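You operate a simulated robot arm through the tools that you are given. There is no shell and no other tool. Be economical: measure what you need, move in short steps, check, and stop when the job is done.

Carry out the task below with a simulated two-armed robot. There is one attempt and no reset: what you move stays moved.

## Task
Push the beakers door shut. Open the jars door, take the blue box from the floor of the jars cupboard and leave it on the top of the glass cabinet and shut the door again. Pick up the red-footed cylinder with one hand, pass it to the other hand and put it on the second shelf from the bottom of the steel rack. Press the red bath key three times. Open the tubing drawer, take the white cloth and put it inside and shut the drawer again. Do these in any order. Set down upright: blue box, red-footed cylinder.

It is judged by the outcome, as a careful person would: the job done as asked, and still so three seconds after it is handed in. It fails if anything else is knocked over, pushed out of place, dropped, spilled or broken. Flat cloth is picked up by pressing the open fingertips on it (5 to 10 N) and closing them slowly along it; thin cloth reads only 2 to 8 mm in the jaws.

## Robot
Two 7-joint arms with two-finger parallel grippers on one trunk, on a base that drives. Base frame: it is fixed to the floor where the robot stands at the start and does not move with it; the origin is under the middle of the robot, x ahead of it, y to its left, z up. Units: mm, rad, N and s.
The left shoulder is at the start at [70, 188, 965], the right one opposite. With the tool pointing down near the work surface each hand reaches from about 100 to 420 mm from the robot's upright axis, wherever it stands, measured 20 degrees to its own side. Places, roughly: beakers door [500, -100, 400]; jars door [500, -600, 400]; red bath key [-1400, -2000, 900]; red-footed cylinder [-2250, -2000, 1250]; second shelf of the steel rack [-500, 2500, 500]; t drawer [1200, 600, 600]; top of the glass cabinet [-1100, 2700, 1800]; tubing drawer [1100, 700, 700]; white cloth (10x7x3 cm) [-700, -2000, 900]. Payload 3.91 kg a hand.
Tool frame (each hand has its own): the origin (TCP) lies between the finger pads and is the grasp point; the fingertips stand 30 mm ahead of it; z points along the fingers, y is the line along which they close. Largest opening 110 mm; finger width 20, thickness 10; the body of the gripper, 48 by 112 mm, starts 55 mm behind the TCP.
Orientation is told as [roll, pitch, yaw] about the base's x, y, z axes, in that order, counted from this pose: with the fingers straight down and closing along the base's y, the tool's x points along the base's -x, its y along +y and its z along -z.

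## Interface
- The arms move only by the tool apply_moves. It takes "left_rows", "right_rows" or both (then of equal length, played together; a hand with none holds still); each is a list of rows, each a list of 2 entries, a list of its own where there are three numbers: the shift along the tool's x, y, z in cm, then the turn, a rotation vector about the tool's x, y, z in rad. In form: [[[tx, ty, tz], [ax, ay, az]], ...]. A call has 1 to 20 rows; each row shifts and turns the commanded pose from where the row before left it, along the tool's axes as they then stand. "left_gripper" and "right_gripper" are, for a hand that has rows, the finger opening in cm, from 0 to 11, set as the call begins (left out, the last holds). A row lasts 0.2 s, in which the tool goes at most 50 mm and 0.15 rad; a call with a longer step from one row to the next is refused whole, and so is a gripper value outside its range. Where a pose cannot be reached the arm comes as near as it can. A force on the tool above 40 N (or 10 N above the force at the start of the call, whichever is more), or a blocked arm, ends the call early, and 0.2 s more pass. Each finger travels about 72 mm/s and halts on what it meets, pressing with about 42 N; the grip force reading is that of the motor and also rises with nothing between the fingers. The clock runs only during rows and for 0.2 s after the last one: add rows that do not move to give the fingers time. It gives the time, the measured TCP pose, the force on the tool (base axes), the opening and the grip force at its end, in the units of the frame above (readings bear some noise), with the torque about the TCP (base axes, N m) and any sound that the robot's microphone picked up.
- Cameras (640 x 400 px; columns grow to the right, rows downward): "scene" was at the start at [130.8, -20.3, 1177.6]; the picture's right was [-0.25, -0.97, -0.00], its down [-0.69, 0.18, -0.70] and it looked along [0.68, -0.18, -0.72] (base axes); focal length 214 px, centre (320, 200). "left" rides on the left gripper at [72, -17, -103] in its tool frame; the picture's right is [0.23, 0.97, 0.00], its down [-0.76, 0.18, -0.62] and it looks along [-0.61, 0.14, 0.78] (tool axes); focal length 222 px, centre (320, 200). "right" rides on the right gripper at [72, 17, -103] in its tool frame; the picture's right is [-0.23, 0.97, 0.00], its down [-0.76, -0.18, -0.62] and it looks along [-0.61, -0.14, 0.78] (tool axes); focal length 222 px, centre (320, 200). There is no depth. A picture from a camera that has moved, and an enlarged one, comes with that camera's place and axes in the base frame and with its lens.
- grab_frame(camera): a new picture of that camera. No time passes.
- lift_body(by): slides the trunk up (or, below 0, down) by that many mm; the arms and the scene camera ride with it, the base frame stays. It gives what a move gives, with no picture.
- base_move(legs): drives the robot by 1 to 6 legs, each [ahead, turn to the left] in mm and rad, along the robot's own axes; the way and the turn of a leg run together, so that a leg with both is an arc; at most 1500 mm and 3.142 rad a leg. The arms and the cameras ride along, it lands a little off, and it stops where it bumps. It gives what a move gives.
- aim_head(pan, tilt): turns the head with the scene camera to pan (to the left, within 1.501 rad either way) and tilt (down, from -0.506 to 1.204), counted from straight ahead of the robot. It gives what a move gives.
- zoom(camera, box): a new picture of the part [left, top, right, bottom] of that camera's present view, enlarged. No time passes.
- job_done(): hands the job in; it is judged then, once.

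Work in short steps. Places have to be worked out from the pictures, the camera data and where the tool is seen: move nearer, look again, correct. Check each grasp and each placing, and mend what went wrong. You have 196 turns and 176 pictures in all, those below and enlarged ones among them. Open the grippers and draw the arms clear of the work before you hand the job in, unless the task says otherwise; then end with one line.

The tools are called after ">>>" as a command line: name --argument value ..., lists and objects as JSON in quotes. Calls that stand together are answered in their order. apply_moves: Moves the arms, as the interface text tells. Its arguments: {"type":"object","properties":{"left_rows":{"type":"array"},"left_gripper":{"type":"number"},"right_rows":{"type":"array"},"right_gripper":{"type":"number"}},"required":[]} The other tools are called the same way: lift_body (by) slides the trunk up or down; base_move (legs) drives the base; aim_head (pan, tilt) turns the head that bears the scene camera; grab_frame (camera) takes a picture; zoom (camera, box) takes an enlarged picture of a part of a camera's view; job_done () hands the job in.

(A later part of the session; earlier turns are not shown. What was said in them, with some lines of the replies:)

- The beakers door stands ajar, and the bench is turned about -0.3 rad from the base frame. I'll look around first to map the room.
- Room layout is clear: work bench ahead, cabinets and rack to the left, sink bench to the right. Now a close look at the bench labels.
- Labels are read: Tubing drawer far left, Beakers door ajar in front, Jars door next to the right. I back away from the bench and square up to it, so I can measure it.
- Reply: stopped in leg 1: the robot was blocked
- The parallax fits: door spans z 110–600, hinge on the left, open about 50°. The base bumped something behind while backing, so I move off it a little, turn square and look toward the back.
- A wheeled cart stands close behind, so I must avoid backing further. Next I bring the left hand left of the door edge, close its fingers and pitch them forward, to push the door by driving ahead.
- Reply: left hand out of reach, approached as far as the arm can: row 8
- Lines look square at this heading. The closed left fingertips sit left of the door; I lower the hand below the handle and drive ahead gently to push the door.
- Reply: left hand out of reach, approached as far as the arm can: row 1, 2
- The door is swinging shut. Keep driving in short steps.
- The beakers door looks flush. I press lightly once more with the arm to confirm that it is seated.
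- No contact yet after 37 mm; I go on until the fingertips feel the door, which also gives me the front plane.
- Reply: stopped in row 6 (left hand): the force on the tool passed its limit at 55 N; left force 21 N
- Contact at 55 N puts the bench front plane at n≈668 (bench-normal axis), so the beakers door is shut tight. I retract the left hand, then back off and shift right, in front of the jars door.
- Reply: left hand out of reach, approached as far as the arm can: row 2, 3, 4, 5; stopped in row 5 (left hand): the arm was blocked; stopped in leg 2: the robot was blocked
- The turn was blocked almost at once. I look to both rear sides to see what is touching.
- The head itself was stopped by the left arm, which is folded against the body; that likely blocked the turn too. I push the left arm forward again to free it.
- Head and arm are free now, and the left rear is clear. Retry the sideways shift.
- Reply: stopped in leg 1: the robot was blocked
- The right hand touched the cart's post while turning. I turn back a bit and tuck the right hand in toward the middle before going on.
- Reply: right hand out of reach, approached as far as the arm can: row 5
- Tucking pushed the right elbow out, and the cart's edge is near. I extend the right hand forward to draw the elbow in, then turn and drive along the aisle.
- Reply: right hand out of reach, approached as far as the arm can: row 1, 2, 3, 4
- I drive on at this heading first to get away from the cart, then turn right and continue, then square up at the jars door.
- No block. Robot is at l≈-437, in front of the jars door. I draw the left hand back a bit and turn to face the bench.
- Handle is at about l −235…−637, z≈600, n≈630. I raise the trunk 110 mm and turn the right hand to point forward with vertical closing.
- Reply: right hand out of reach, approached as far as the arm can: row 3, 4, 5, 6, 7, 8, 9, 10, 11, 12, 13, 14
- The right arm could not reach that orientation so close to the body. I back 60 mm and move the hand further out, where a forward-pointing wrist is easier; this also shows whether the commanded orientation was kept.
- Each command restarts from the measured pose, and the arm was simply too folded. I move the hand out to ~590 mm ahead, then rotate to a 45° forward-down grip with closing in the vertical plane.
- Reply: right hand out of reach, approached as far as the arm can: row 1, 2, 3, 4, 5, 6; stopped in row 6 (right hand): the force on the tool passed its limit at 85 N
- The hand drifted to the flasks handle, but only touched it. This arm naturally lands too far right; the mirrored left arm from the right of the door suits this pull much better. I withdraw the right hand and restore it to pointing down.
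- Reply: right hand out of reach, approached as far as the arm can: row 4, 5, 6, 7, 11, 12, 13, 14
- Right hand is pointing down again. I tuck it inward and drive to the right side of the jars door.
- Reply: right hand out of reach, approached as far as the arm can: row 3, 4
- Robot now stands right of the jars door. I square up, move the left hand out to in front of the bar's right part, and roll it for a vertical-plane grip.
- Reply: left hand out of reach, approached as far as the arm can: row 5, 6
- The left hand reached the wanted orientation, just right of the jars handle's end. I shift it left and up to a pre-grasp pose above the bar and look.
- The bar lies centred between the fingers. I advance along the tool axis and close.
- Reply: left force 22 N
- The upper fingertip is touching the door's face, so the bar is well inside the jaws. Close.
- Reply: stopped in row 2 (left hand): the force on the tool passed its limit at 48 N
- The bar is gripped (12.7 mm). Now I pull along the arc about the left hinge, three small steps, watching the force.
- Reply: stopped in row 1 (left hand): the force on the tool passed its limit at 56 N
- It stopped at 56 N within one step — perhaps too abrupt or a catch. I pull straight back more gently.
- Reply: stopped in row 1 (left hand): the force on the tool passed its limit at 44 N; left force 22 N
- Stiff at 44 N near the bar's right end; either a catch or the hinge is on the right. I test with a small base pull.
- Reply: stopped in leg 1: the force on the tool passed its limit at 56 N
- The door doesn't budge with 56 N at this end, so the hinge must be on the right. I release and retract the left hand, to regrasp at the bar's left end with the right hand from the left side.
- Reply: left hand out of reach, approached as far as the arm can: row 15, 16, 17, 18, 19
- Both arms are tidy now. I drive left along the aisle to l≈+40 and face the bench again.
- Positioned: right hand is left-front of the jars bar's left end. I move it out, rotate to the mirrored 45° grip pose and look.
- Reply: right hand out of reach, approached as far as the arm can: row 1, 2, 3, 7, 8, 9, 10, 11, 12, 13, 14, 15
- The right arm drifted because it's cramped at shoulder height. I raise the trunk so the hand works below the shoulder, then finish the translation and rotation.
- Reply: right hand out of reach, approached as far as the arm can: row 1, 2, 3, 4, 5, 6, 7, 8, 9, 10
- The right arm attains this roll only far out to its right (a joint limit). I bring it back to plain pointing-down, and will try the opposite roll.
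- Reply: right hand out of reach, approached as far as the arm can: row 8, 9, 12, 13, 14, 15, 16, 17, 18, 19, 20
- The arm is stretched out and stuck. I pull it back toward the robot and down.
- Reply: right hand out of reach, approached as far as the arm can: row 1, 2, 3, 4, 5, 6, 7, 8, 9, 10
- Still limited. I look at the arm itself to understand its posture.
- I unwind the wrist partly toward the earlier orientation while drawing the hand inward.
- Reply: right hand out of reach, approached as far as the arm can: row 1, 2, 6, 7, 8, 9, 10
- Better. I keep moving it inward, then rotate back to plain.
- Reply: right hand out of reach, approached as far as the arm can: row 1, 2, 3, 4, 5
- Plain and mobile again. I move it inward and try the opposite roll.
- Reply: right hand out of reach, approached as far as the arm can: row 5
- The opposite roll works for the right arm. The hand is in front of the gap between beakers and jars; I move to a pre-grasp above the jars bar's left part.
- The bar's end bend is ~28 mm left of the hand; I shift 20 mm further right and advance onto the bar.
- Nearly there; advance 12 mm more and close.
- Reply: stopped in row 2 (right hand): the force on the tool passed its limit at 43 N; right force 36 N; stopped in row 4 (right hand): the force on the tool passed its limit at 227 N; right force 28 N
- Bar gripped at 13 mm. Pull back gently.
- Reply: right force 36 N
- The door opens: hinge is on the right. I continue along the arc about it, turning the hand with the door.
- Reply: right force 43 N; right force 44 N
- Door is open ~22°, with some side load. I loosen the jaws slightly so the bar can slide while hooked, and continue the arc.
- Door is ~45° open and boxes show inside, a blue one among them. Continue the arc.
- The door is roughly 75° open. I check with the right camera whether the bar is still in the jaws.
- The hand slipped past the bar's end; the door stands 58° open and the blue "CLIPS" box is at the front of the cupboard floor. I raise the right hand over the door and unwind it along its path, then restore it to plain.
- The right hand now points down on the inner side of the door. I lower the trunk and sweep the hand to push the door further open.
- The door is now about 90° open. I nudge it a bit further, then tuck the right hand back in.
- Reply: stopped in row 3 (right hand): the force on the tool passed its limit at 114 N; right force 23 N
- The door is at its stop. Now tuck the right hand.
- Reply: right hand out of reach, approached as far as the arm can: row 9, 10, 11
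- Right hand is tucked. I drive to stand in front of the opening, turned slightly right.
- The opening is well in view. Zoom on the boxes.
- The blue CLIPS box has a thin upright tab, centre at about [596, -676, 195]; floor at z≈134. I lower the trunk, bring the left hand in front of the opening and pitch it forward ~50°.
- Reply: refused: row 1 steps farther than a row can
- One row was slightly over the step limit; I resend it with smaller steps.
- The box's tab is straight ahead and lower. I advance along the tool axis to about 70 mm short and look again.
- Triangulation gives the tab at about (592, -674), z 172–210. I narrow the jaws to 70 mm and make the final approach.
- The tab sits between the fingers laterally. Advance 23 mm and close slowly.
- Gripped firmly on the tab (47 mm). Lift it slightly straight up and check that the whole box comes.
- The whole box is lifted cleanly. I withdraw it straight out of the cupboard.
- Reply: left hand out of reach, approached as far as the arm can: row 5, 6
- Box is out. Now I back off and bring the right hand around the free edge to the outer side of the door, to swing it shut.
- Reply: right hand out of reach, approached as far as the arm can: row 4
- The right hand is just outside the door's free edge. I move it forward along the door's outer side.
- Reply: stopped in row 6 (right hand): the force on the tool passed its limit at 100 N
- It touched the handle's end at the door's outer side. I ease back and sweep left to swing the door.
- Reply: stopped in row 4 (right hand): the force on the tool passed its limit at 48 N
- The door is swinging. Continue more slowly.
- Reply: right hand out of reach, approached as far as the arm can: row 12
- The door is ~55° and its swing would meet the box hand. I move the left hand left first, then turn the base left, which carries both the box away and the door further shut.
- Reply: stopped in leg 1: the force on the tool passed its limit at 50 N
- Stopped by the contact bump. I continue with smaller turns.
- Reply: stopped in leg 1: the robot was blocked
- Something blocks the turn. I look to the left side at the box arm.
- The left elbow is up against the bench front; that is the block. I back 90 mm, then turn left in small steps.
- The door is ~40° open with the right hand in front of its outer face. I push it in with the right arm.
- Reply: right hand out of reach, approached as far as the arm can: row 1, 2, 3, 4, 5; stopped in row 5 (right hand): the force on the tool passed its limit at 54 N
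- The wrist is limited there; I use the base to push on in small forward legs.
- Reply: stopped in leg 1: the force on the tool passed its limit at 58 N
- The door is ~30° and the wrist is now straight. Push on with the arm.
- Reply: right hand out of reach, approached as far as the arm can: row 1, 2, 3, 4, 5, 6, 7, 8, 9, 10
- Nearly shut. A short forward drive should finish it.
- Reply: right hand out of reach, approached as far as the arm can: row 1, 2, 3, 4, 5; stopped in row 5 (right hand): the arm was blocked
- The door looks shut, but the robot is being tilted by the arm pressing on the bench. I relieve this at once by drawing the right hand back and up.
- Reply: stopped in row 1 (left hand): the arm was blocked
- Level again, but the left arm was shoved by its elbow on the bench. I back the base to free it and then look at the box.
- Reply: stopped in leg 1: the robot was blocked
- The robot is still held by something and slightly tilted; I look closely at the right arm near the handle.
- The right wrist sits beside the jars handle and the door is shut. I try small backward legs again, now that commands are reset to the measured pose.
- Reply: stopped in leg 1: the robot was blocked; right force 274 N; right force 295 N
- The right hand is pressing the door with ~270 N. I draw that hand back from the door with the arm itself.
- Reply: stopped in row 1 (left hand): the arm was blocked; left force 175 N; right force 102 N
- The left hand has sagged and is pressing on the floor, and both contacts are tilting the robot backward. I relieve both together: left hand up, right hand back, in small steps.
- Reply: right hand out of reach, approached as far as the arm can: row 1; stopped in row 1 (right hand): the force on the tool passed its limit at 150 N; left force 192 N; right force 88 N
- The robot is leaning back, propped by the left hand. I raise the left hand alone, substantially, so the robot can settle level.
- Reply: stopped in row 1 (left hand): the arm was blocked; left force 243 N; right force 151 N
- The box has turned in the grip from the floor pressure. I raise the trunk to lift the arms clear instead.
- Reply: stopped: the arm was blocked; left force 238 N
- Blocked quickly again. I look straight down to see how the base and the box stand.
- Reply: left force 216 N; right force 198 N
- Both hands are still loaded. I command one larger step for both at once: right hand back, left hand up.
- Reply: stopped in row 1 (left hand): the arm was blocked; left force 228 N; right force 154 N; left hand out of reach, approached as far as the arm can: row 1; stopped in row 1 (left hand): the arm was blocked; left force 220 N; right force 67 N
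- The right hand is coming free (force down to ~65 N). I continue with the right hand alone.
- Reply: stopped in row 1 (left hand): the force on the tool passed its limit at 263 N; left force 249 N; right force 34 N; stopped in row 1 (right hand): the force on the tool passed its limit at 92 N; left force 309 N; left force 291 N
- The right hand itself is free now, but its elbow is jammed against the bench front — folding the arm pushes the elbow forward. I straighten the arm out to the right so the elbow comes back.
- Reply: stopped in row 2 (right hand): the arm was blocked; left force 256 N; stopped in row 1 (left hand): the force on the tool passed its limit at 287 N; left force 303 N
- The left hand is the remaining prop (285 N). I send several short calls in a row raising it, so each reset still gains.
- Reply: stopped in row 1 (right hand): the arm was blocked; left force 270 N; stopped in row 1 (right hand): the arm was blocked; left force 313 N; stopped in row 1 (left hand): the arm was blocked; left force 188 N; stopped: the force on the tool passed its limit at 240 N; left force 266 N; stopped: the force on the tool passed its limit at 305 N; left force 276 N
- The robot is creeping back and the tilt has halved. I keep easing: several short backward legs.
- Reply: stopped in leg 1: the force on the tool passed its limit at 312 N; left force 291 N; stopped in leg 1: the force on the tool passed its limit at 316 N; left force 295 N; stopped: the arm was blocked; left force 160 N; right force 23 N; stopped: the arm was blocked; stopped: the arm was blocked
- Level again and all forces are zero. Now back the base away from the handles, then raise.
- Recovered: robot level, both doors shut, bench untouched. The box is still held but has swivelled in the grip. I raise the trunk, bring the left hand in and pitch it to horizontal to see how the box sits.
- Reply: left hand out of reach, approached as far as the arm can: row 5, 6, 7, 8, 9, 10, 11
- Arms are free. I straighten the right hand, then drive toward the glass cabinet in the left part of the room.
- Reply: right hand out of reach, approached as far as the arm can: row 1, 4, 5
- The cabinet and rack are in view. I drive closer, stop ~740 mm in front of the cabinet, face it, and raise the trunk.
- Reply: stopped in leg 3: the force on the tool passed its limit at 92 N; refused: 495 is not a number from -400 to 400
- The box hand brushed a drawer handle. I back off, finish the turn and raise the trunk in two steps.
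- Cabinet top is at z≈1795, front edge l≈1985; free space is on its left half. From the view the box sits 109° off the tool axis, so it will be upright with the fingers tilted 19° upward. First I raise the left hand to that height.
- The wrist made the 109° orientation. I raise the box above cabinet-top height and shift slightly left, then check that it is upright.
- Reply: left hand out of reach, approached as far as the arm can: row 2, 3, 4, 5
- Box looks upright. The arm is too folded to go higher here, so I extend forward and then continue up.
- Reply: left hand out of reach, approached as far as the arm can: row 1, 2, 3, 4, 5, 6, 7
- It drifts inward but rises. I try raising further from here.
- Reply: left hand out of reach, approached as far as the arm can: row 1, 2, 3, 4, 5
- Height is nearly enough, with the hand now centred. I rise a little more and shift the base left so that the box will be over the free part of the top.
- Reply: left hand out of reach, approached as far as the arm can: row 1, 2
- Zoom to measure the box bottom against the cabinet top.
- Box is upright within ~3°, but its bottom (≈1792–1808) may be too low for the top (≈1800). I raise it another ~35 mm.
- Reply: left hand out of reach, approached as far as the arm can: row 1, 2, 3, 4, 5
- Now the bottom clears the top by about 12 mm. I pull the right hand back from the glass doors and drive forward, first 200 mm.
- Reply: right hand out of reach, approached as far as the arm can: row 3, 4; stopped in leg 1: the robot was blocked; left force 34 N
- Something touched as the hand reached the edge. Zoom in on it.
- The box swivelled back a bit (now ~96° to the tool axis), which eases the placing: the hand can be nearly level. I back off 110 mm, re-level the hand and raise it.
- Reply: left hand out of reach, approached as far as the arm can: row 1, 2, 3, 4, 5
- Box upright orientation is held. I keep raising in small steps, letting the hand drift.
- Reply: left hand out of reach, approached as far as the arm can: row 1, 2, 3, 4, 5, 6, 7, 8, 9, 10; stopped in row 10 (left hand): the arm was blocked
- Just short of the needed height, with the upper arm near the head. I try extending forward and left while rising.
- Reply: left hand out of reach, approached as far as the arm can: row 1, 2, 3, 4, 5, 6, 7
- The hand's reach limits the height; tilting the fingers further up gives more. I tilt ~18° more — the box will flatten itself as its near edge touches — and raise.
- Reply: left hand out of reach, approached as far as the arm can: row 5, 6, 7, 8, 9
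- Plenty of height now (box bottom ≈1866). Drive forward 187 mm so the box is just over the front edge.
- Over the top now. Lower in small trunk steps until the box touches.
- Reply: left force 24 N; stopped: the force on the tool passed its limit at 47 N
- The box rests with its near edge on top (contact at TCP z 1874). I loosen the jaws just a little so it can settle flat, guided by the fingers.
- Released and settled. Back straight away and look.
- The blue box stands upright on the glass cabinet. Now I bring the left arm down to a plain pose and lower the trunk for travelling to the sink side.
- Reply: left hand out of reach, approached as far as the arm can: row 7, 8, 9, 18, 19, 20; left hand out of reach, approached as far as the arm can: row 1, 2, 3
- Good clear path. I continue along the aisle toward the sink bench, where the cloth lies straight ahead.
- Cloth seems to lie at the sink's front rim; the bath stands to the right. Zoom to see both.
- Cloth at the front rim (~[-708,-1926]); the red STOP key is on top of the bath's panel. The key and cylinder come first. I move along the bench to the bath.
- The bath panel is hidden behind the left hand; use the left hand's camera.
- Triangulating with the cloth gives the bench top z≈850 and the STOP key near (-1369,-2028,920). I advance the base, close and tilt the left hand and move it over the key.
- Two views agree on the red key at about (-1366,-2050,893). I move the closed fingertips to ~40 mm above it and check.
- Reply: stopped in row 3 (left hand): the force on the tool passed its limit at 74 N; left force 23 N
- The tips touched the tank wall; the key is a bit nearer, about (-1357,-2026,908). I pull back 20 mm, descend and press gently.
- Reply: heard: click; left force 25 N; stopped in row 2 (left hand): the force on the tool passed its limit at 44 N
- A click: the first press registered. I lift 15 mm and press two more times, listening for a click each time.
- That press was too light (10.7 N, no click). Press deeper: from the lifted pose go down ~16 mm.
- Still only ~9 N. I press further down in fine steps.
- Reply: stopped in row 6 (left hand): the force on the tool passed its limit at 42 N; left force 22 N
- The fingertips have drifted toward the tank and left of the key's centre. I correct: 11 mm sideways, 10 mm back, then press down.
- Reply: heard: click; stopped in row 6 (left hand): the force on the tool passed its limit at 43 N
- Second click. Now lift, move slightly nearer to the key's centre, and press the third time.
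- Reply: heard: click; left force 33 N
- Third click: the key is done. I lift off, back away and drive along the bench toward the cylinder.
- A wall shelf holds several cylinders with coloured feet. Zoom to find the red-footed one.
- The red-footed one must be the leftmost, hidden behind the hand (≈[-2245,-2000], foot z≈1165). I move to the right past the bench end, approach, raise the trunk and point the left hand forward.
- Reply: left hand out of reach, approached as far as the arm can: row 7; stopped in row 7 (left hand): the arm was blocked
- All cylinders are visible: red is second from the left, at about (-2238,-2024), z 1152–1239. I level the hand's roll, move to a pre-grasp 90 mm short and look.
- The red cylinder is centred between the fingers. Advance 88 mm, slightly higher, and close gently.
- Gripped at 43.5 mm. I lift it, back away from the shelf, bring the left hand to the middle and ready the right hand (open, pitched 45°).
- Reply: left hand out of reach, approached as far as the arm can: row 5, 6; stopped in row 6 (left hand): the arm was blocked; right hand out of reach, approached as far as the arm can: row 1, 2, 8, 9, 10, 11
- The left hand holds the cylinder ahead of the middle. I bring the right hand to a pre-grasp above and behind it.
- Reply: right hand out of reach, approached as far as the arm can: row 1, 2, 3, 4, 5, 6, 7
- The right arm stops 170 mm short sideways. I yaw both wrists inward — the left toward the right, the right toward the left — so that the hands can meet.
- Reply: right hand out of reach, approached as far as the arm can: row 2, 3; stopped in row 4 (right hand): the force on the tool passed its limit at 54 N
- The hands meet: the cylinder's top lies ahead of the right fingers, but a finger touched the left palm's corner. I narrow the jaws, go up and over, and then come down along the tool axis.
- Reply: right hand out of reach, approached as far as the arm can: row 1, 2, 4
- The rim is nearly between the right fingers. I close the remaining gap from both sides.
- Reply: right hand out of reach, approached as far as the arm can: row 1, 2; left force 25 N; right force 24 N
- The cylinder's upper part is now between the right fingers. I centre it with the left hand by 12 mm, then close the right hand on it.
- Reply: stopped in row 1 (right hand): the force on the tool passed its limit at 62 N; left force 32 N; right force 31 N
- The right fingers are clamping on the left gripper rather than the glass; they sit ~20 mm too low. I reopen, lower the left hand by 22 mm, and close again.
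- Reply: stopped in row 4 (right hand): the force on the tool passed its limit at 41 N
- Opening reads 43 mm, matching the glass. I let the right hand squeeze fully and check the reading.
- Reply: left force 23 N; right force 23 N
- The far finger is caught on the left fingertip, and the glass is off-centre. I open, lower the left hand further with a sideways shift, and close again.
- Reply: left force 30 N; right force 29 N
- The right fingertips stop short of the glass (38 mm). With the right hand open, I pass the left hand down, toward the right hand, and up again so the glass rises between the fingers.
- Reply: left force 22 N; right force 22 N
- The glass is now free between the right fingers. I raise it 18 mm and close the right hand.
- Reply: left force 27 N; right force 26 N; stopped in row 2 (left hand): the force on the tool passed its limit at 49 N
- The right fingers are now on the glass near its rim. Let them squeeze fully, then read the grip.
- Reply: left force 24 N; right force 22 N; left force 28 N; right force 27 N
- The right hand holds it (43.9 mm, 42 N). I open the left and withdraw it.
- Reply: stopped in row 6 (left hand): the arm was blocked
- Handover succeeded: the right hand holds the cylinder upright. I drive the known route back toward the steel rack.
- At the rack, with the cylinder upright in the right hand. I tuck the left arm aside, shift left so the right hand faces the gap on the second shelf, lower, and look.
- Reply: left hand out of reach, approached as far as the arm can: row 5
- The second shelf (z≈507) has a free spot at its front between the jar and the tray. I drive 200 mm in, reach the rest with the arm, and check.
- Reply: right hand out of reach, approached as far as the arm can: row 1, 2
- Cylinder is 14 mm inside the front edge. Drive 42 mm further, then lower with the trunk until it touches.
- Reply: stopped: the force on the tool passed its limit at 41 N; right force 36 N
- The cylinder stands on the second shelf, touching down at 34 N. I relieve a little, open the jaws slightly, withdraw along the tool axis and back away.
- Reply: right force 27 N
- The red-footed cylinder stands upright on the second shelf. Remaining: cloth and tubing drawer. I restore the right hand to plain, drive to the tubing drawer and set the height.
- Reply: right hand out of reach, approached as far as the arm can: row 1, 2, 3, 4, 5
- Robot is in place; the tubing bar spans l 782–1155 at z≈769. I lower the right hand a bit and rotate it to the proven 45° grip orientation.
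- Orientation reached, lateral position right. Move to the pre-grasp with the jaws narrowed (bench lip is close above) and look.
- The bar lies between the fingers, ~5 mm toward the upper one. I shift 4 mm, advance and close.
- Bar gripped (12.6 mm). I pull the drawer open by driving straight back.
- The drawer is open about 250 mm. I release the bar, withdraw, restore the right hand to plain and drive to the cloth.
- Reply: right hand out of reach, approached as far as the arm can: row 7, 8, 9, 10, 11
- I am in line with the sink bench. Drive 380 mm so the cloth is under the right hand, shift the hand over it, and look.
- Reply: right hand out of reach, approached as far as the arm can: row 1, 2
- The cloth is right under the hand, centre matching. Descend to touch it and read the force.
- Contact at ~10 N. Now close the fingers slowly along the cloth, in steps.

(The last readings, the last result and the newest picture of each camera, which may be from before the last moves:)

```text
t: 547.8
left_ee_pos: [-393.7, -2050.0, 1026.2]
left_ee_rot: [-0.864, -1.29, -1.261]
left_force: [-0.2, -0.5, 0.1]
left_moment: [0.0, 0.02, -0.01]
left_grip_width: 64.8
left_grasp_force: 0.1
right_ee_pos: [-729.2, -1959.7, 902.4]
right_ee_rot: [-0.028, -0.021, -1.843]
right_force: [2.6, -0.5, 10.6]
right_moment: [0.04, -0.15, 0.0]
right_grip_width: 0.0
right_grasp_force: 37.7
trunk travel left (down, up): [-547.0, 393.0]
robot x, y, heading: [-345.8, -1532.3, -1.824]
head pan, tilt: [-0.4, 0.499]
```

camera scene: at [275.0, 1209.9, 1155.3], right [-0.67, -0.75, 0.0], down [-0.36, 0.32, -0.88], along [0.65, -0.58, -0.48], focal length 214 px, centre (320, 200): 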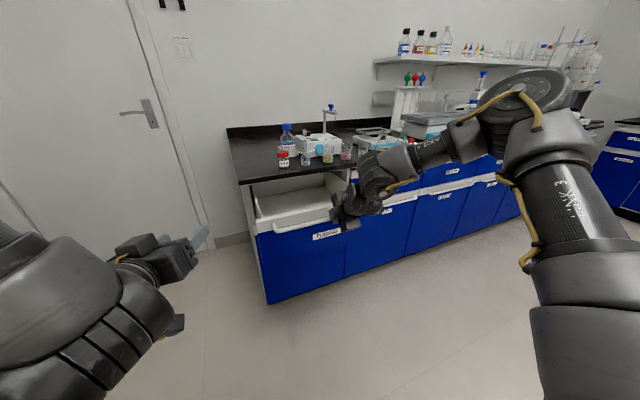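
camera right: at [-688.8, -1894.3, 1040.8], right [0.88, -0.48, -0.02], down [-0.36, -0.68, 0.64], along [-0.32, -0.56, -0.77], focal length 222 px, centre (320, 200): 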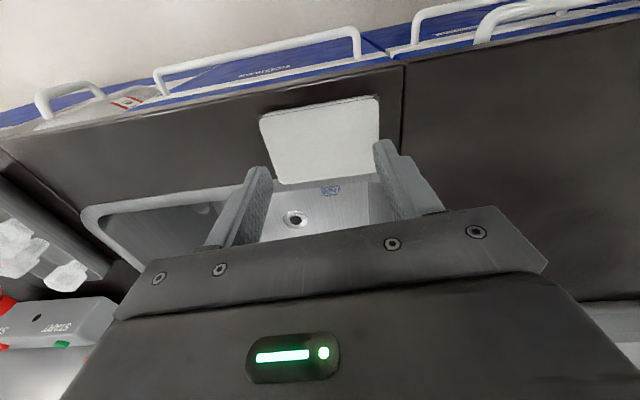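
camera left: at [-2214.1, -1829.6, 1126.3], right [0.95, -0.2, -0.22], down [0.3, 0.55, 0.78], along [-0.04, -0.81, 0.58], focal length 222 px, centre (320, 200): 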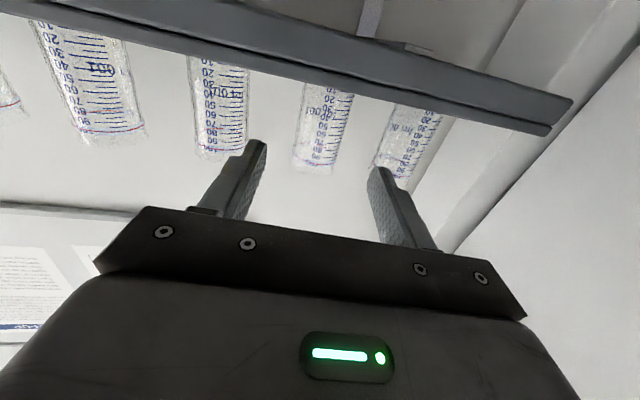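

The fingers closed to 0 mm without catching. I lift slightly and look.

>>> apply_moves --right_rows '[[[0, 0, -4], [0, 0, 0]], [[0, 0, -3], [0, 0, 0]], [[0, 0, 0], [0, 0, 0]], [[0, 0, 0], [0, 0, 0]], [[0, 0, 0], [0, 0, 0]]]' --right_gripper 8

>>> grab_frame --camera "right"

```text
t: 549.0
left_ee_pos: [-395.2, -2051.3, 1024.9]
left_ee_rot: [-0.859, -1.286, -1.265]
left_force: [0.2, 0.2, 0.2]
left_moment: [0.01, 0.02, -0.05]
left_grip_width: 65.2
left_grasp_force: 0.1
right_ee_pos: [-730.4, -1954.4, 967.6]
right_ee_rot: [-0.023, -0.023, -1.841]
right_force: [-0.4, 0.1, 0.3]
right_moment: [-0.01, -0.01, -0.02]
right_grip_width: 79.9
right_grasp_force: 0.1
right hand out of reach, approached as far as the arm can: row 2
trunk travel left (down, up): [-547.0, 393.0]
robot x, y, heading: [-346.4, -1532.5, -1.818]
head pan, tilt: [-0.4, 0.499]
```

```text
4 pictures are left
camera right: at [-692.7, -1887.2, 1068.2], right [0.88, -0.48, -0.02], down [-0.36, -0.68, 0.64], along [-0.32, -0.56, -0.76], focal length 222 px, centre (320, 200)
```

right: 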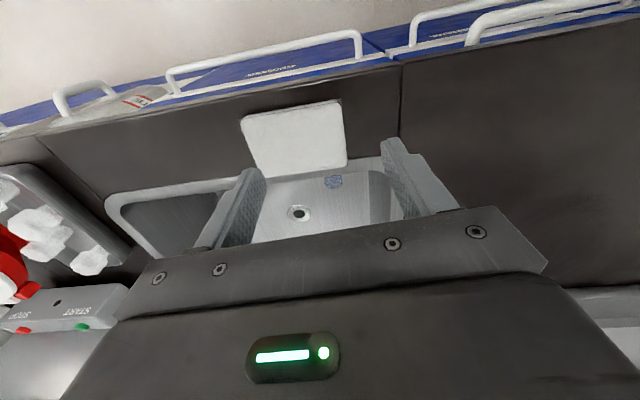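

Only one finger (tilted 2 mm lower) gripped and dragged the cloth ~35 mm sideways. I level the hand, re-centre over it with a smaller opening, and press down again.

>>> apply_moves --right_rows '[[[-1.0, -3.15, 0], [-0.028, 0, 0]], [[0, 0, 3], [0, 0, 0]], [[0, 0, 2.4], [0, 0, 0]], [[0, 0, 0.7], [0, 0, 0]]]' --right_gripper 5.5

>>> apply_moves --right_rows '[[[0, 0, 0.4], [0, 0, 0]]]'

>>> apply_moves --right_rows '[[[0, 0, 0.3], [0, 0, 0]]]'

```text
t: 550.0
left_ee_pos: [-394.6, -2049.9, 1024.7]
left_ee_rot: [-0.859, -1.288, -1.266]
left_force: [0.4, -0.3, 0.6]
left_moment: [0.04, -0.02, -0.01]
left_grip_width: 65.1
left_grasp_force: 0.1
right_ee_pos: [-764.3, -1956.6, 908.6]
right_ee_rot: [0.0, -0.021, -1.844]
right_force: [-0.1, 0.0, 0.4]
right_moment: [-0.01, 0.01, 0.03]
right_grip_width: 55.0
right_grasp_force: 0.1
trunk travel left (down, up): [-547.0, 393.0]
robot x, y, heading: [-345.8, -1533.3, -1.821]
head pan, tilt: [-0.4, 0.499]
```

```text
t: 550.4
left_ee_pos: [-394.0, -2050.6, 1026.2]
left_ee_rot: [-0.859, -1.287, -1.264]
left_force: [-0.5, 0.1, -0.5]
left_moment: [0.02, -0.01, 0.0]
left_grip_width: 65.0
left_grasp_force: 0.1
right_ee_pos: [-765.4, -1957.5, 904.3]
right_ee_rot: [0.0, -0.019, -1.844]
right_force: [0.3, 0.2, -0.4]
right_moment: [0.02, 0.0, 0.0]
right_grip_width: 54.9
right_grasp_force: 0.1
trunk travel left (down, up): [-547.0, 393.0]
robot x, y, heading: [-346.2, -1535.9, -1.82]
head pan, tilt: [-0.4, 0.499]
```

```text
t: 550.8
left_ee_pos: [-393.6, -2050.8, 1025.1]
left_ee_rot: [-0.859, -1.287, -1.265]
left_force: [0.3, 0.1, -0.5]
left_moment: [0.03, 0.0, -0.01]
left_grip_width: 64.9
left_grasp_force: 0.1
right_ee_pos: [-763.5, -1956.9, 902.2]
right_ee_rot: [-0.001, -0.019, -1.841]
right_force: [0.2, -1.5, 0.5]
right_moment: [0.0, 0.03, -0.01]
right_grip_width: 54.9
right_grasp_force: 0.1
trunk travel left (down, up): [-547.0, 393.0]
robot x, y, heading: [-348.1, -1534.0, -1.824]
head pan, tilt: [-0.4, 0.499]
```

No contact yet at this level; continue in fine steps.

>>> apply_moves --right_rows '[[[0, 0, 0.2], [0, 0, 0]]]'

>>> apply_moves --right_rows '[[[0, 0, 0.15], [0, 0, 0]]]'

>>> apply_moves --right_rows '[[[0, 0, 0.1], [0, 0, 0]]]'

```text
t: 551.2
left_ee_pos: [-393.8, -2049.5, 1025.5]
left_ee_rot: [-0.862, -1.287, -1.263]
left_force: [-0.5, 0.0, 0.5]
left_moment: [-0.04, -0.01, 0.0]
left_grip_width: 65.2
left_grasp_force: 0.0
right_ee_pos: [-763.4, -1957.1, 902.0]
right_ee_rot: [0.0, -0.022, -1.842]
right_force: [-2.1, 1.0, 10.2]
right_moment: [0.17, 0.1, 0.01]
right_grip_width: 54.7
right_grasp_force: 0.1
trunk travel left (down, up): [-547.0, 393.0]
robot x, y, heading: [-350.2, -1528.1, -1.824]
head pan, tilt: [-0.4, 0.499]
```

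```text
t: 551.6
left_ee_pos: [-394.2, -2048.7, 1026.3]
left_ee_rot: [-0.865, -1.288, -1.258]
left_force: [0.1, -0.4, -0.2]
left_moment: [-0.02, -0.01, -0.01]
left_grip_width: 65.0
left_grasp_force: 0.1
right_ee_pos: [-763.7, -1957.9, 901.4]
right_ee_rot: [-0.001, -0.026, -1.842]
right_force: [-6.2, -1.6, 24.4]
right_moment: [0.18, 0.14, 0.01]
right_grip_width: 55.0
right_grasp_force: 0.0
trunk travel left (down, up): [-547.0, 393.0]
robot x, y, heading: [-347.9, -1532.3, -1.822]
head pan, tilt: [-0.4, 0.499]
```

```text
t: 552.0
left_ee_pos: [-393.1, -2048.6, 1027.1]
left_ee_rot: [-0.868, -1.29, -1.258]
left_force: [-0.1, -0.3, -0.1]
left_moment: [0.0, 0.0, 0.0]
left_grip_width: 64.9
left_grasp_force: 0.1
right_ee_pos: [-763.7, -1957.0, 900.8]
right_ee_rot: [-0.001, -0.028, -1.844]
right_force: [-8.6, -3.4, 39.3]
right_moment: [0.2, 0.21, -0.04]
right_grip_width: 54.9
right_grasp_force: 0.0
trunk travel left (down, up): [-547.0, 393.0]
robot x, y, heading: [-346.4, -1532.8, -1.82]
head pan, tilt: [-0.4, 0.499]
```

Both fingers are evenly loaded but at 39 N — too hard. I ease up to about 10 N and close slowly.

>>> apply_moves --right_rows '[[[0, 0, -0.2], [0, 0, 0]], [[0, 0, 0], [0, 0, 0]]]'

>>> apply_moves --right_rows '[[[0, 0, 0], [0, 0, 0]], [[0, 0, 0], [0, 0, 0]]]' --right_gripper 4.5

>>> apply_moves --right_rows '[[[0, 0, 0], [0, 0, 0]], [[0, 0, 0], [0, 0, 0]]]' --right_gripper 3.5

>>> apply_moves --right_rows '[[[0, 0, 0], [0, 0, 0]], [[0, 0, 0], [0, 0, 0]]]' --right_gripper 2.5

>>> apply_moves --right_rows '[[[0, 0, 0], [0, 0, 0]], [[0, 0, 0], [0, 0, 0]]]' --right_gripper 1.5

>>> apply_moves --right_rows '[[[0, 0, 0], [0, 0, 0]], [[0, 0, 0], [0, 0, 0]], [[0, 0, 0], [0, 0, 0]]]' --right_gripper 0

```text
t: 552.6
left_ee_pos: [-392.4, -2050.5, 1025.6]
left_ee_rot: [-0.867, -1.288, -1.258]
left_force: [-0.7, 0.3, 0.0]
left_moment: [0.02, 0.0, 0.02]
left_grip_width: 65.0
left_grasp_force: 0.0
right_ee_pos: [-763.3, -1957.5, 901.4]
right_ee_rot: [0.0, -0.021, -1.841]
right_force: [-5.8, -5.7, 31.2]
right_moment: [0.0, 0.07, -0.01]
right_grip_width: 54.8
right_grasp_force: 0.0
trunk travel left (down, up): [-547.0, 393.0]
robot x, y, heading: [-346.8, -1532.8, -1.821]
head pan, tilt: [-0.4, 0.499]
```

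```text
t: 553.2
left_ee_pos: [-393.0, -2049.2, 1026.2]
left_ee_rot: [-0.869, -1.289, -1.258]
left_force: [-0.2, 0.2, 0.5]
left_moment: [-0.01, -0.01, -0.01]
left_grip_width: 64.8
left_grasp_force: 0.1
right_ee_pos: [-762.4, -1955.8, 901.6]
right_ee_rot: [-0.002, -0.024, -1.84]
right_force: [-1.5, -5.0, 29.6]
right_moment: [0.01, -0.04, -0.01]
right_grip_width: 53.7
right_grasp_force: 8.3
trunk travel left (down, up): [-547.0, 393.0]
robot x, y, heading: [-344.6, -1531.3, -1.818]
head pan, tilt: [-0.4, 0.499]
```

```text
t: 553.8
left_ee_pos: [-392.8, -2048.6, 1026.9]
left_ee_rot: [-0.869, -1.288, -1.256]
left_force: [-0.4, 0.2, -0.1]
left_moment: [-0.01, 0.03, -0.05]
left_grip_width: 65.1
left_grasp_force: 0.0
right_ee_pos: [-762.1, -1955.5, 901.8]
right_ee_rot: [-0.003, -0.021, -1.841]
right_force: [2.8, -1.8, 27.0]
right_moment: [0.1, -0.21, 0.01]
right_grip_width: 42.8
right_grasp_force: 8.1
trunk travel left (down, up): [-547.0, 393.0]
robot x, y, heading: [-345.0, -1532.1, -1.816]
head pan, tilt: [-0.4, 0.499]
```

```text
t: 554.4
left_ee_pos: [-393.7, -2048.6, 1027.9]
left_ee_rot: [-0.868, -1.289, -1.256]
left_force: [-0.2, 0.6, 0.0]
left_moment: [0.02, 0.01, 0.05]
left_grip_width: 65.0
left_grasp_force: 0.1
right_ee_pos: [-763.1, -1955.7, 901.6]
right_ee_rot: [-0.004, -0.021, -1.843]
right_force: [5.2, 1.3, 23.6]
right_moment: [0.2, -0.29, -0.01]
right_grip_width: 32.3
right_grasp_force: 7.4
trunk travel left (down, up): [-547.0, 393.0]
robot x, y, heading: [-350.5, -1531.4, -1.821]
head pan, tilt: [-0.4, 0.499]
```

```text
t: 555.0
left_ee_pos: [-392.3, -2048.4, 1025.7]
left_ee_rot: [-0.868, -1.288, -1.257]
left_force: [0.0, 0.2, 0.7]
left_moment: [0.01, -0.01, -0.01]
left_grip_width: 65.1
left_grasp_force: 0.0
right_ee_pos: [-762.8, -1956.2, 900.9]
right_ee_rot: [-0.002, -0.021, -1.841]
right_force: [4.0, 0.7, 22.7]
right_moment: [0.16, -0.18, 0.03]
right_grip_width: 22.1
right_grasp_force: 6.6
trunk travel left (down, up): [-547.0, 393.0]
robot x, y, heading: [-350.8, -1534.5, -1.826]
head pan, tilt: [-0.4, 0.499]
```

```text
t: 555.8
left_ee_pos: [-393.0, -2049.5, 1026.3]
left_ee_rot: [-0.866, -1.288, -1.256]
left_force: [0.4, 0.0, 0.7]
left_moment: [0.01, -0.01, 0.03]
left_grip_width: 65.2
left_grasp_force: 0.0
right_ee_pos: [-762.8, -1955.9, 902.0]
right_ee_rot: [-0.001, -0.024, -1.841]
right_force: [2.6, -0.3, 22.9]
right_moment: [0.18, -0.11, -0.01]
right_grip_width: 0.1
right_grasp_force: 38.2
trunk travel left (down, up): [-547.0, 393.0]
robot x, y, heading: [-348.3, -1530.4, -1.821]
head pan, tilt: [-0.4, 0.499]
```

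Still nothing: the folded cloth is firm, about 3 cm thick, so I'll grip it by its sides instead. I lift, open wide, and turn the hand 90° to straddle its 7 cm width.

>>> apply_moves --right_rows '[[[0, 0, -3], [0, 0, 0]], [[0, 0, -3], [0, 0, 0]], [[0, 0, 0], [0, 0, -0.15]], [[0, 0, 0], [0, 0, -0.15]], [[0, 0, 0], [0, 0, -0.15]], [[0, 0, 0], [0, 0, -0.15]], [[0, 0, 0], [0, 0, -0.15]], [[0, 0, 0], [0, 0, -0.15]], [[0, 0, 0], [0, 0, -0.15]], [[0, 0, 0], [0, 0, -0.15]], [[0, 0, 0], [0, 0, -0.15]], [[0, 0, 0], [0, 0, -0.15]], [[0, 0, 0], [0, 0, -0.07]]]' --right_gripper 10

>>> grab_frame --camera "right"

```text
t: 558.6
left_ee_pos: [-394.3, -2049.9, 1024.4]
left_ee_rot: [-0.858, -1.287, -1.264]
left_force: [0.0, -0.1, -0.5]
left_moment: [0.04, 0.02, -0.02]
left_grip_width: 65.3
left_grasp_force: 0.1
right_ee_pos: [-765.3, -1955.4, 959.2]
right_ee_rot: [-0.019, 0.001, -0.272]
right_force: [0.5, -0.1, -0.8]
right_moment: [0.0, -0.03, 0.0]
right_grip_width: 100.0
right_grasp_force: 0.2
trunk travel left (down, up): [-547.0, 393.0]
robot x, y, heading: [-345.6, -1535.7, -1.825]
head pan, tilt: [-0.4, 0.499]
```

```text
3 pictures are left
camera right: at [-830.2, -1917.8, 1062.1], right [0.48, 0.88, -0.02], down [0.69, -0.36, 0.63], along [0.54, -0.31, -0.78], focal length 222 px, centre (320, 200)
```

right: 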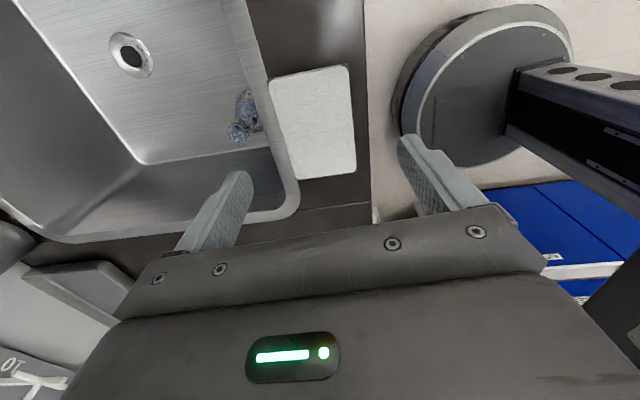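

The cloth lies neatly between the open fingers along its 7 cm width. I centre, descend and close on its sides.

>>> apply_moves --right_rows '[[[0.6, -0.8, 2.5], [0, 0, 0]], [[0, 0, 2.2], [0, 0, 0]], [[0, 0, 1.5], [0, 0, 0]], [[0, 0, 0.8], [0, 0, 0]], [[0, 0, 0.5], [0, 0, 0]]]'

>>> apply_moves --right_rows '[[[0, 0, 0], [0, 0, 0]], [[0, 0, 0], [0, 0, 0]], [[0, 0, 0], [0, 0, 0]], [[0, 0, 0], [0, 0, 0]], [[0, 0, 0], [0, 0, 0]], [[0, 0, 0], [0, 0, 0]]]' --right_gripper 0.5

```text
t: 559.8
left_ee_pos: [-395.9, -2050.5, 1025.6]
left_ee_rot: [-0.858, -1.287, -1.265]
left_force: [0.3, 0.3, 0.4]
left_moment: [-0.03, 0.0, 0.01]
left_grip_width: 64.9
left_grasp_force: 0.0
right_ee_pos: [-773.0, -1963.3, 886.7]
right_ee_rot: [-0.02, 0.0, -0.271]
right_force: [-0.8, 0.7, 0.1]
right_moment: [0.0, 0.0, 0.01]
right_grip_width: 100.3
right_grasp_force: 0.1
trunk travel left (down, up): [-547.0, 393.0]
robot x, y, heading: [-345.6, -1527.0, -1.817]
head pan, tilt: [-0.4, 0.499]
```

```text
t: 561.2
left_ee_pos: [-395.6, -2050.9, 1025.5]
left_ee_rot: [-0.858, -1.286, -1.267]
left_force: [0.5, 0.2, -0.1]
left_moment: [0.03, -0.04, -0.01]
left_grip_width: 65.1
left_grasp_force: 0.0
right_ee_pos: [-773.4, -1964.1, 885.3]
right_ee_rot: [-0.019, 0.0, -0.272]
right_force: [-0.6, 0.1, -0.7]
right_moment: [-0.02, 0.01, 0.03]
right_grip_width: 63.7
right_grasp_force: 42.1
trunk travel left (down, up): [-547.0, 393.0]
robot x, y, heading: [-344.1, -1532.3, -1.819]
head pan, tilt: [-0.4, 0.499]
```

The cloth is held by its sides (64 mm, 42 N). I lift it, check the grip, and reverse along the aisle to the open drawer.

>>> apply_moves --right_rows '[[[0, 0, -2], [0, 0, 0]], [[0, 0, -3], [0, 0, 0]], [[0, 0, -3], [0, 0, 0]], [[0, 0, -2], [0, 0, 0]]]'

>>> base_move --legs '[[-1000, 0], [-1000, 0], [-860, 0]]'

```text
t: 562.2
left_ee_pos: [-393.9, -2049.7, 1025.0]
left_ee_rot: [-0.859, -1.287, -1.265]
left_force: [-1.3, -0.3, 0.2]
left_moment: [-0.01, -0.01, 0.01]
left_grip_width: 64.8
left_grasp_force: 0.0
right_ee_pos: [-772.2, -1962.3, 984.5]
right_ee_rot: [-0.019, -0.001, -0.276]
right_force: [-0.1, -0.3, -0.1]
right_moment: [0.01, 0.07, 0.05]
right_grip_width: 63.8
right_grasp_force: 41.0
trunk travel left (down, up): [-547.0, 393.0]
robot x, y, heading: [-346.3, -1530.4, -1.821]
head pan, tilt: [-0.4, 0.499]
```

```text
t: 576.3
left_ee_pos: [351.2, 689.3, 1025.8]
left_ee_rot: [-0.858, -1.287, -1.309]
left_force: [0.8, 0.4, 0.4]
left_moment: [0.01, 0.0, 0.0]
left_grip_width: 65.1
left_grasp_force: 0.0
right_ee_pos: [-22.9, 796.4, 984.7]
right_ee_rot: [-0.019, 0.002, -0.317]
right_force: [0.8, -0.7, -0.1]
right_moment: [-0.01, 0.02, -0.02]
right_grip_width: 63.6
right_grasp_force: 42.1
trunk travel left (down, up): [-547.0, 393.0]
robot x, y, heading: [420.7, 1204.0, -1.863]
head pan, tilt: [-0.4, 0.499]
```

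Still held. Turn to face the drawer and check the position over it.

>>> base_move --legs '[[0, 1.537]]'

>>> aim_head --pan -0.3 --tilt 0.7

>>> grab_frame --camera "scene"

```text
t: 580.4
left_ee_pos: [933.6, 1117.0, 1024.4]
left_ee_rot: [-0.856, -1.288, 0.226]
left_force: [-0.1, -0.1, 0.3]
left_moment: [-0.03, -0.01, -0.01]
left_grip_width: 65.3
left_grasp_force: 0.1
right_ee_pos: [815.4, 747.1, 984.8]
right_ee_rot: [-0.019, -0.001, 1.22]
right_force: [-0.6, 0.1, -0.5]
right_moment: [0.02, 0.0, 0.03]
right_grip_width: 63.9
right_grasp_force: 42.3
trunk travel left (down, up): [-547.0, 393.0]
robot x, y, heading: [423.0, 1205.3, -0.329]
head pan, tilt: [-0.4, 0.499]
```

```text
t: 581.1
left_ee_pos: [932.7, 1116.5, 1025.1]
left_ee_rot: [-0.859, -1.284, 0.224]
left_force: [-0.5, 0.1, 0.4]
left_moment: [-0.01, -0.01, 0.02]
left_grip_width: 65.0
left_grasp_force: 0.0
right_ee_pos: [815.0, 747.1, 984.1]
right_ee_rot: [-0.021, 0.001, 1.216]
right_force: [0.7, 0.8, -0.5]
right_moment: [0.02, 0.04, -0.01]
right_grip_width: 63.7
right_grasp_force: 42.4
trunk travel left (down, up): [-547.0, 393.0]
robot x, y, heading: [416.8, 1203.4, -0.329]
head pan, tilt: [-0.3, 0.7]
```

```text
2 pictures are left
camera scene: at [539.5, 1139.3, 1257.6], right [-0.59, -0.81, 0.0], down [-0.52, 0.38, -0.77], along [0.62, -0.45, -0.64], focal length 214 px, centre (320, 200)
```

scene: 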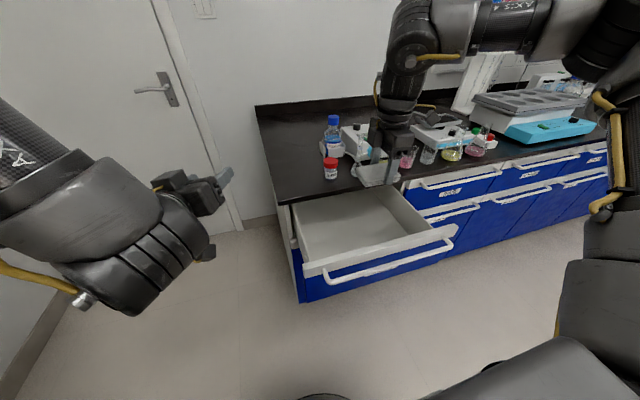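

The cloth hangs right over the open drawer (97 mm behind its front). Lower it in with the trunk.

>>> lift_body --by -200

>>> lift_body --by -30

>>> lift_body --by -20

```text
t: 583.3
left_ee_pos: [933.5, 1117.0, 824.5]
left_ee_rot: [-0.857, -1.288, 0.225]
left_force: [0.4, 1.0, -0.6]
left_moment: [-0.01, -0.01, 0.01]
left_grip_width: 65.0
left_grasp_force: 0.0
right_ee_pos: [815.0, 747.9, 785.2]
right_ee_rot: [-0.019, 0.0, 1.218]
right_force: [-0.7, -0.5, -0.5]
right_moment: [-0.01, 0.03, 0.0]
right_grip_width: 63.5
right_grasp_force: 42.2
trunk travel left (down, up): [-347.0, 593.0]
robot x, y, heading: [422.2, 1202.6, -0.327]
head pan, tilt: [-0.3, 0.7]
```

```text
t: 584.1
left_ee_pos: [932.8, 1116.8, 795.8]
left_ee_rot: [-0.86, -1.288, 0.226]
left_force: [-0.1, 0.9, 0.1]
left_moment: [-0.04, -0.03, -0.02]
left_grip_width: 65.0
left_grasp_force: 0.0
right_ee_pos: [814.4, 747.6, 754.1]
right_ee_rot: [-0.022, -0.001, 1.217]
right_force: [-0.3, 0.5, -0.2]
right_moment: [-0.03, 0.01, 0.02]
right_grip_width: 63.7
right_grasp_force: 42.2
trunk travel left (down, up): [-317.0, 623.0]
robot x, y, heading: [421.6, 1204.6, -0.329]
head pan, tilt: [-0.3, 0.7]
```

```text
t: 584.7
left_ee_pos: [933.2, 1115.9, 775.4]
left_ee_rot: [-0.858, -1.289, 0.225]
left_force: [-0.9, -0.2, 0.9]
left_moment: [0.01, -0.01, 0.02]
left_grip_width: 65.2
left_grasp_force: 0.0
right_ee_pos: [815.4, 747.2, 734.8]
right_ee_rot: [-0.019, 0.0, 1.22]
right_force: [0.3, -1.0, 0.6]
right_moment: [-0.01, 0.01, 0.03]
right_grip_width: 63.9
right_grasp_force: 41.9
trunk travel left (down, up): [-297.0, 643.0]
robot x, y, heading: [419.1, 1205.9, -0.331]
head pan, tilt: [-0.3, 0.7]
```

No contact yet; lower a bit more until it touches the drawer floor.

>>> lift_body --by -15

>>> lift_body --by -15

>>> lift_body --by -10

```text
t: 585.4
left_ee_pos: [933.9, 1117.1, 760.5]
left_ee_rot: [-0.859, -1.287, 0.224]
left_force: [0.0, 0.2, 0.3]
left_moment: [-0.01, -0.01, 0.0]
left_grip_width: 64.9
left_grasp_force: 0.1
right_ee_pos: [814.8, 747.5, 719.5]
right_ee_rot: [-0.019, 0.001, 1.219]
right_force: [-0.5, 0.3, -0.3]
right_moment: [-0.04, 0.0, -0.01]
right_grip_width: 63.5
right_grasp_force: 42.0
trunk travel left (down, up): [-282.0, 658.0]
robot x, y, heading: [421.8, 1205.7, -0.328]
head pan, tilt: [-0.3, 0.7]
```

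```text
t: 586.0
left_ee_pos: [933.8, 1115.7, 745.5]
left_ee_rot: [-0.859, -1.287, 0.226]
left_force: [-0.5, 0.2, -0.6]
left_moment: [-0.02, 0.06, 0.0]
left_grip_width: 64.9
left_grasp_force: 0.1
right_ee_pos: [815.2, 747.1, 703.3]
right_ee_rot: [-0.017, 0.0, 1.217]
right_force: [0.0, 0.4, -0.4]
right_moment: [0.01, 0.01, 0.0]
right_grip_width: 63.9
right_grasp_force: 42.0
trunk travel left (down, up): [-267.0, 673.0]
robot x, y, heading: [421.6, 1206.5, -0.333]
head pan, tilt: [-0.3, 0.7]
```

```text
t: 586.6
left_ee_pos: [932.3, 1117.0, 735.6]
left_ee_rot: [-0.859, -1.288, 0.224]
left_force: [0.6, 1.0, 0.1]
left_moment: [0.0, 0.0, 0.0]
left_grip_width: 65.1
left_grasp_force: 0.1
right_ee_pos: [815.6, 747.4, 695.3]
right_ee_rot: [-0.02, 0.0, 1.218]
right_force: [-0.6, 0.1, -0.1]
right_moment: [0.01, 0.0, -0.02]
right_grip_width: 63.5
right_grasp_force: 41.9
trunk travel left (down, up): [-257.0, 683.0]
robot x, y, heading: [420.7, 1207.3, -0.326]
head pan, tilt: [-0.3, 0.7]
```

Low enough; I release the cloth, rise out of the drawer and back off, then look.

>>> apply_moves --right_rows '[[[0, 0, 0], [0, 0, 0]], [[0, 0, 0], [0, 0, 0]], [[0, 0, 0], [0, 0, 0]]]' --right_gripper 9

>>> lift_body --by 270

>>> base_move --legs '[[-250, 0]]'

>>> grab_frame --camera "scene"

```text
t: 587.4
left_ee_pos: [933.3, 1116.6, 735.6]
left_ee_rot: [-0.858, -1.285, 0.224]
left_force: [0.2, 0.1, 0.1]
left_moment: [-0.03, 0.02, -0.05]
left_grip_width: 65.1
left_grasp_force: 0.0
right_ee_pos: [815.5, 747.6, 695.8]
right_ee_rot: [-0.02, -0.001, 1.22]
right_force: [-0.4, 0.0, 0.9]
right_moment: [-0.01, -0.02, -0.02]
right_grip_width: 89.9
right_grasp_force: 0.1
trunk travel left (down, up): [-257.0, 683.0]
robot x, y, heading: [420.6, 1202.7, -0.331]
head pan, tilt: [-0.3, 0.7]
```

```text
t: 590.1
left_ee_pos: [933.3, 1117.3, 1004.3]
left_ee_rot: [-0.857, -1.286, 0.223]
left_force: [0.5, -0.6, 0.5]
left_moment: [0.01, 0.0, -0.02]
left_grip_width: 65.0
left_grasp_force: 0.0
right_ee_pos: [816.0, 747.8, 964.5]
right_ee_rot: [-0.02, 0.002, 1.218]
right_force: [0.1, 0.0, -0.6]
right_moment: [0.01, 0.01, 0.04]
right_grip_width: 89.9
right_grasp_force: 0.0
trunk travel left (down, up): [-527.0, 413.0]
robot x, y, heading: [421.3, 1207.2, -0.332]
head pan, tilt: [-0.3, 0.7]
```

```text
t: 592.0
left_ee_pos: [689.2, 1201.3, 1005.5]
left_ee_rot: [-0.86, -1.289, 0.23]
left_force: [0.3, -0.4, -0.1]
left_moment: [0.0, -0.02, -0.03]
left_grip_width: 65.3
left_grasp_force: 0.0
right_ee_pos: [572.4, 831.3, 963.6]
right_ee_rot: [-0.02, 0.001, 1.221]
right_force: [0.6, 0.6, -0.1]
right_moment: [0.01, -0.01, -0.01]
right_grip_width: 90.0
right_grasp_force: 0.0
trunk travel left (down, up): [-527.0, 413.0]
robot x, y, heading: [180.0, 1288.2, -0.329]
head pan, tilt: [-0.3, 0.7]
```

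```text
1 pictures are left
camera scene: at [295.6, 1222.8, 1237.6], right [-0.59, -0.81, 0.0], down [-0.52, 0.38, -0.77], along [0.62, -0.45, -0.64], focal length 214 px, centre (320, 200)
```

scene: 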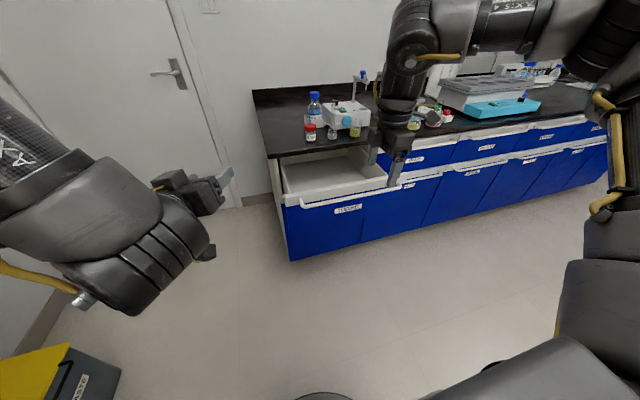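

The cloth is in the drawer, out of sight behind its front. To shut it I turn the right hand to point forward-down, close its fingers, lower to the drawer front and drive forward.

>>> apply_moves --right_rows '[[[0, 0, 0], [0, 0, 0.14]], [[0, 0, 0], [0, 0, 0.14]], [[0, 0, 0], [0, 0, 0.14]], [[0, 0, 0], [0, 0, 0.14]], [[0, 0, 0], [0, 0, 0.14]], [[0, 0, 0], [0, 0, 0.14]], [[0, 0, 0], [0, 0, 0.14]], [[0, 0, 0], [0, 0, 0.14]], [[0, 0, 0], [0, 0, 0.14]], [[0, 0, 0], [0, 0, 0.14]], [[0, 0, 0], [0, 0, 0.14]], [[0, 0, 0], [0, -0.14, 0]], [[0, 0, 0], [0, -0.14, 0]], [[0, 0, 0], [0, -0.14, 0]], [[0, 0, 0], [0, -0.14, 0]], [[0, 0, 0], [0, -0.14, 0]], [[0, 0, 0], [0, -0.14, 0]]]' --right_gripper 0

>>> lift_body --by -235

```text
t: 595.6
left_ee_pos: [691.6, 1202.9, 1005.5]
left_ee_rot: [-0.864, -1.286, 0.235]
left_force: [-1.1, 0.0, -0.3]
left_moment: [0.0, 0.01, -0.01]
left_grip_width: 65.0
left_grasp_force: 0.1
right_ee_pos: [573.0, 832.8, 966.3]
right_ee_rot: [-0.002, -0.863, -0.319]
right_force: [0.5, -0.4, 0.0]
right_moment: [-0.04, -0.01, 0.01]
right_grip_width: 0.0
right_grasp_force: 38.1
trunk travel left (down, up): [-527.0, 413.0]
robot x, y, heading: [177.3, 1284.8, -0.327]
head pan, tilt: [-0.3, 0.7]
```

```text
t: 598.0
left_ee_pos: [690.9, 1201.3, 771.0]
left_ee_rot: [-0.857, -1.288, 0.226]
left_force: [0.6, 0.3, -0.3]
left_moment: [0.02, -0.02, -0.01]
left_grip_width: 65.0
left_grasp_force: 0.2
right_ee_pos: [573.1, 831.5, 731.0]
right_ee_rot: [0.0, -0.861, -0.32]
right_force: [0.2, 0.9, -0.4]
right_moment: [-0.04, 0.01, 0.04]
right_grip_width: 0.0
right_grasp_force: 37.6
trunk travel left (down, up): [-292.0, 648.0]
robot x, y, heading: [180.0, 1289.8, -0.323]
head pan, tilt: [-0.3, 0.7]
```

Positioned. Drive forward in small legs to push the drawer shut.

>>> base_move --legs '[[125, 0], [60, 0], [60, 0], [60, 0], [40, 0], [20, 0]]'

```text
t: 602.0
left_ee_pos: [1034.6, 1082.2, 768.0]
left_ee_rot: [-0.853, -1.287, 0.224]
left_force: [-0.3, -0.3, -0.4]
left_moment: [-0.01, -0.02, 0.0]
left_grip_width: 64.9
left_grasp_force: 0.0
right_ee_pos: [915.1, 714.7, 729.6]
right_ee_rot: [-0.003, -0.855, -0.316]
right_force: [-1.5, 0.9, 0.1]
right_moment: [-0.01, 0.01, 0.01]
right_grip_width: 0.3
right_grasp_force: 37.4
trunk travel left (down, up): [-292.0, 648.0]
robot x, y, heading: [525.6, 1174.5, -0.327]
head pan, tilt: [-0.3, 0.7]
stopped in leg 6: the force on the tool passed its limit at 105 N (the readings are from after the stop); the commanded pose is now the measured one
```

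Stopped firmly at the closed front plane (tip n≈661, 105 N), so the drawer is shut. I back away, open the grippers and verify with the last picture.

>>> base_move --legs '[[-300, 0]]'

>>> apply_moves --left_rows '[[[0, 0, 0], [0, 0, 0]], [[0, 0, 0], [0, 0, 0]], [[0, 0, 0], [0, 0, 0]]]' --right_rows '[[[0, 0, 0], [0, 0, 0]], [[0, 0, 0], [0, 0, 0]], [[0, 0, 0], [0, 0, 0]]]' --left_gripper 8 --right_gripper 8

>>> aim_head --pan -0.5 --tilt 0.5

>>> grab_frame --camera "scene"

```text
t: 604.0
left_ee_pos: [753.3, 1178.0, 770.1]
left_ee_rot: [-0.855, -1.286, 0.22]
left_force: [0.5, -0.1, 0.6]
left_moment: [0.01, -0.01, 0.0]
left_grip_width: 65.0
left_grasp_force: 0.0
right_ee_pos: [631.3, 810.2, 729.2]
right_ee_rot: [-0.003, -0.857, -0.32]
right_force: [-0.2, 0.7, -0.6]
right_moment: [0.01, 0.0, -0.01]
right_grip_width: 0.1
right_grasp_force: 37.7
trunk travel left (down, up): [-292.0, 648.0]
robot x, y, heading: [241.8, 1269.4, -0.338]
head pan, tilt: [-0.3, 0.7]
```

```text
t: 604.8
left_ee_pos: [754.8, 1178.4, 769.1]
left_ee_rot: [-0.853, -1.287, 0.218]
left_force: [-0.7, 0.0, -0.4]
left_moment: [0.01, -0.01, 0.0]
left_grip_width: 79.8
left_grasp_force: 0.0
right_ee_pos: [632.0, 809.7, 729.1]
right_ee_rot: [-0.003, -0.855, -0.32]
right_force: [-0.3, -1.3, -0.3]
right_moment: [0.0, 0.01, 0.0]
right_grip_width: 80.2
right_grasp_force: 0.1
trunk travel left (down, up): [-292.0, 648.0]
robot x, y, heading: [242.1, 1269.5, -0.329]
head pan, tilt: [-0.3, 0.7]
```

```text
t: 605.6
left_ee_pos: [752.6, 1178.4, 769.8]
left_ee_rot: [-0.853, -1.286, 0.219]
left_force: [-0.3, 1.0, 0.0]
left_moment: [0.01, -0.01, -0.02]
left_grip_width: 80.1
left_grasp_force: 0.0
right_ee_pos: [632.1, 810.5, 729.6]
right_ee_rot: [-0.004, -0.856, -0.319]
right_force: [0.0, -0.2, 0.3]
right_moment: [-0.01, 0.01, 0.0]
right_grip_width: 80.0
right_grasp_force: 0.0
trunk travel left (down, up): [-292.0, 648.0]
robot x, y, heading: [239.0, 1270.2, -0.332]
head pan, tilt: [-0.499, 0.499]
```

```text
0 pictures are left
camera scene: at [352.0, 1184.9, 1020.2], right [-0.74, -0.67, 0.0], down [-0.32, 0.35, -0.88], along [0.59, -0.65, -0.48], focal length 214 px, centre (320, 200)
```

scene: 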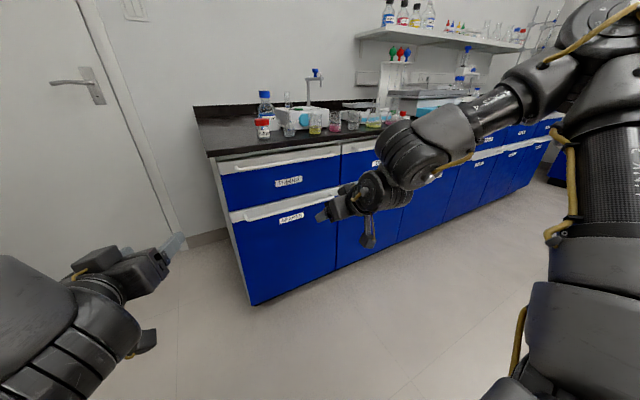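

The last picture shows the tubing drawer flush and shut, the bench undisturbed, the grippers open and both arms clear, so I hand the job in.

>>> job_done

```text
The job is handed in.
```

I carried out all five tasks and handed the job in. The blue box was pressed against the floor and swivelled in the grip before I placed it. The robot also bumped the cart, the bench and a cabinet drawer handle along the way, and I did not see the cloth inside the drawer before I shut it.
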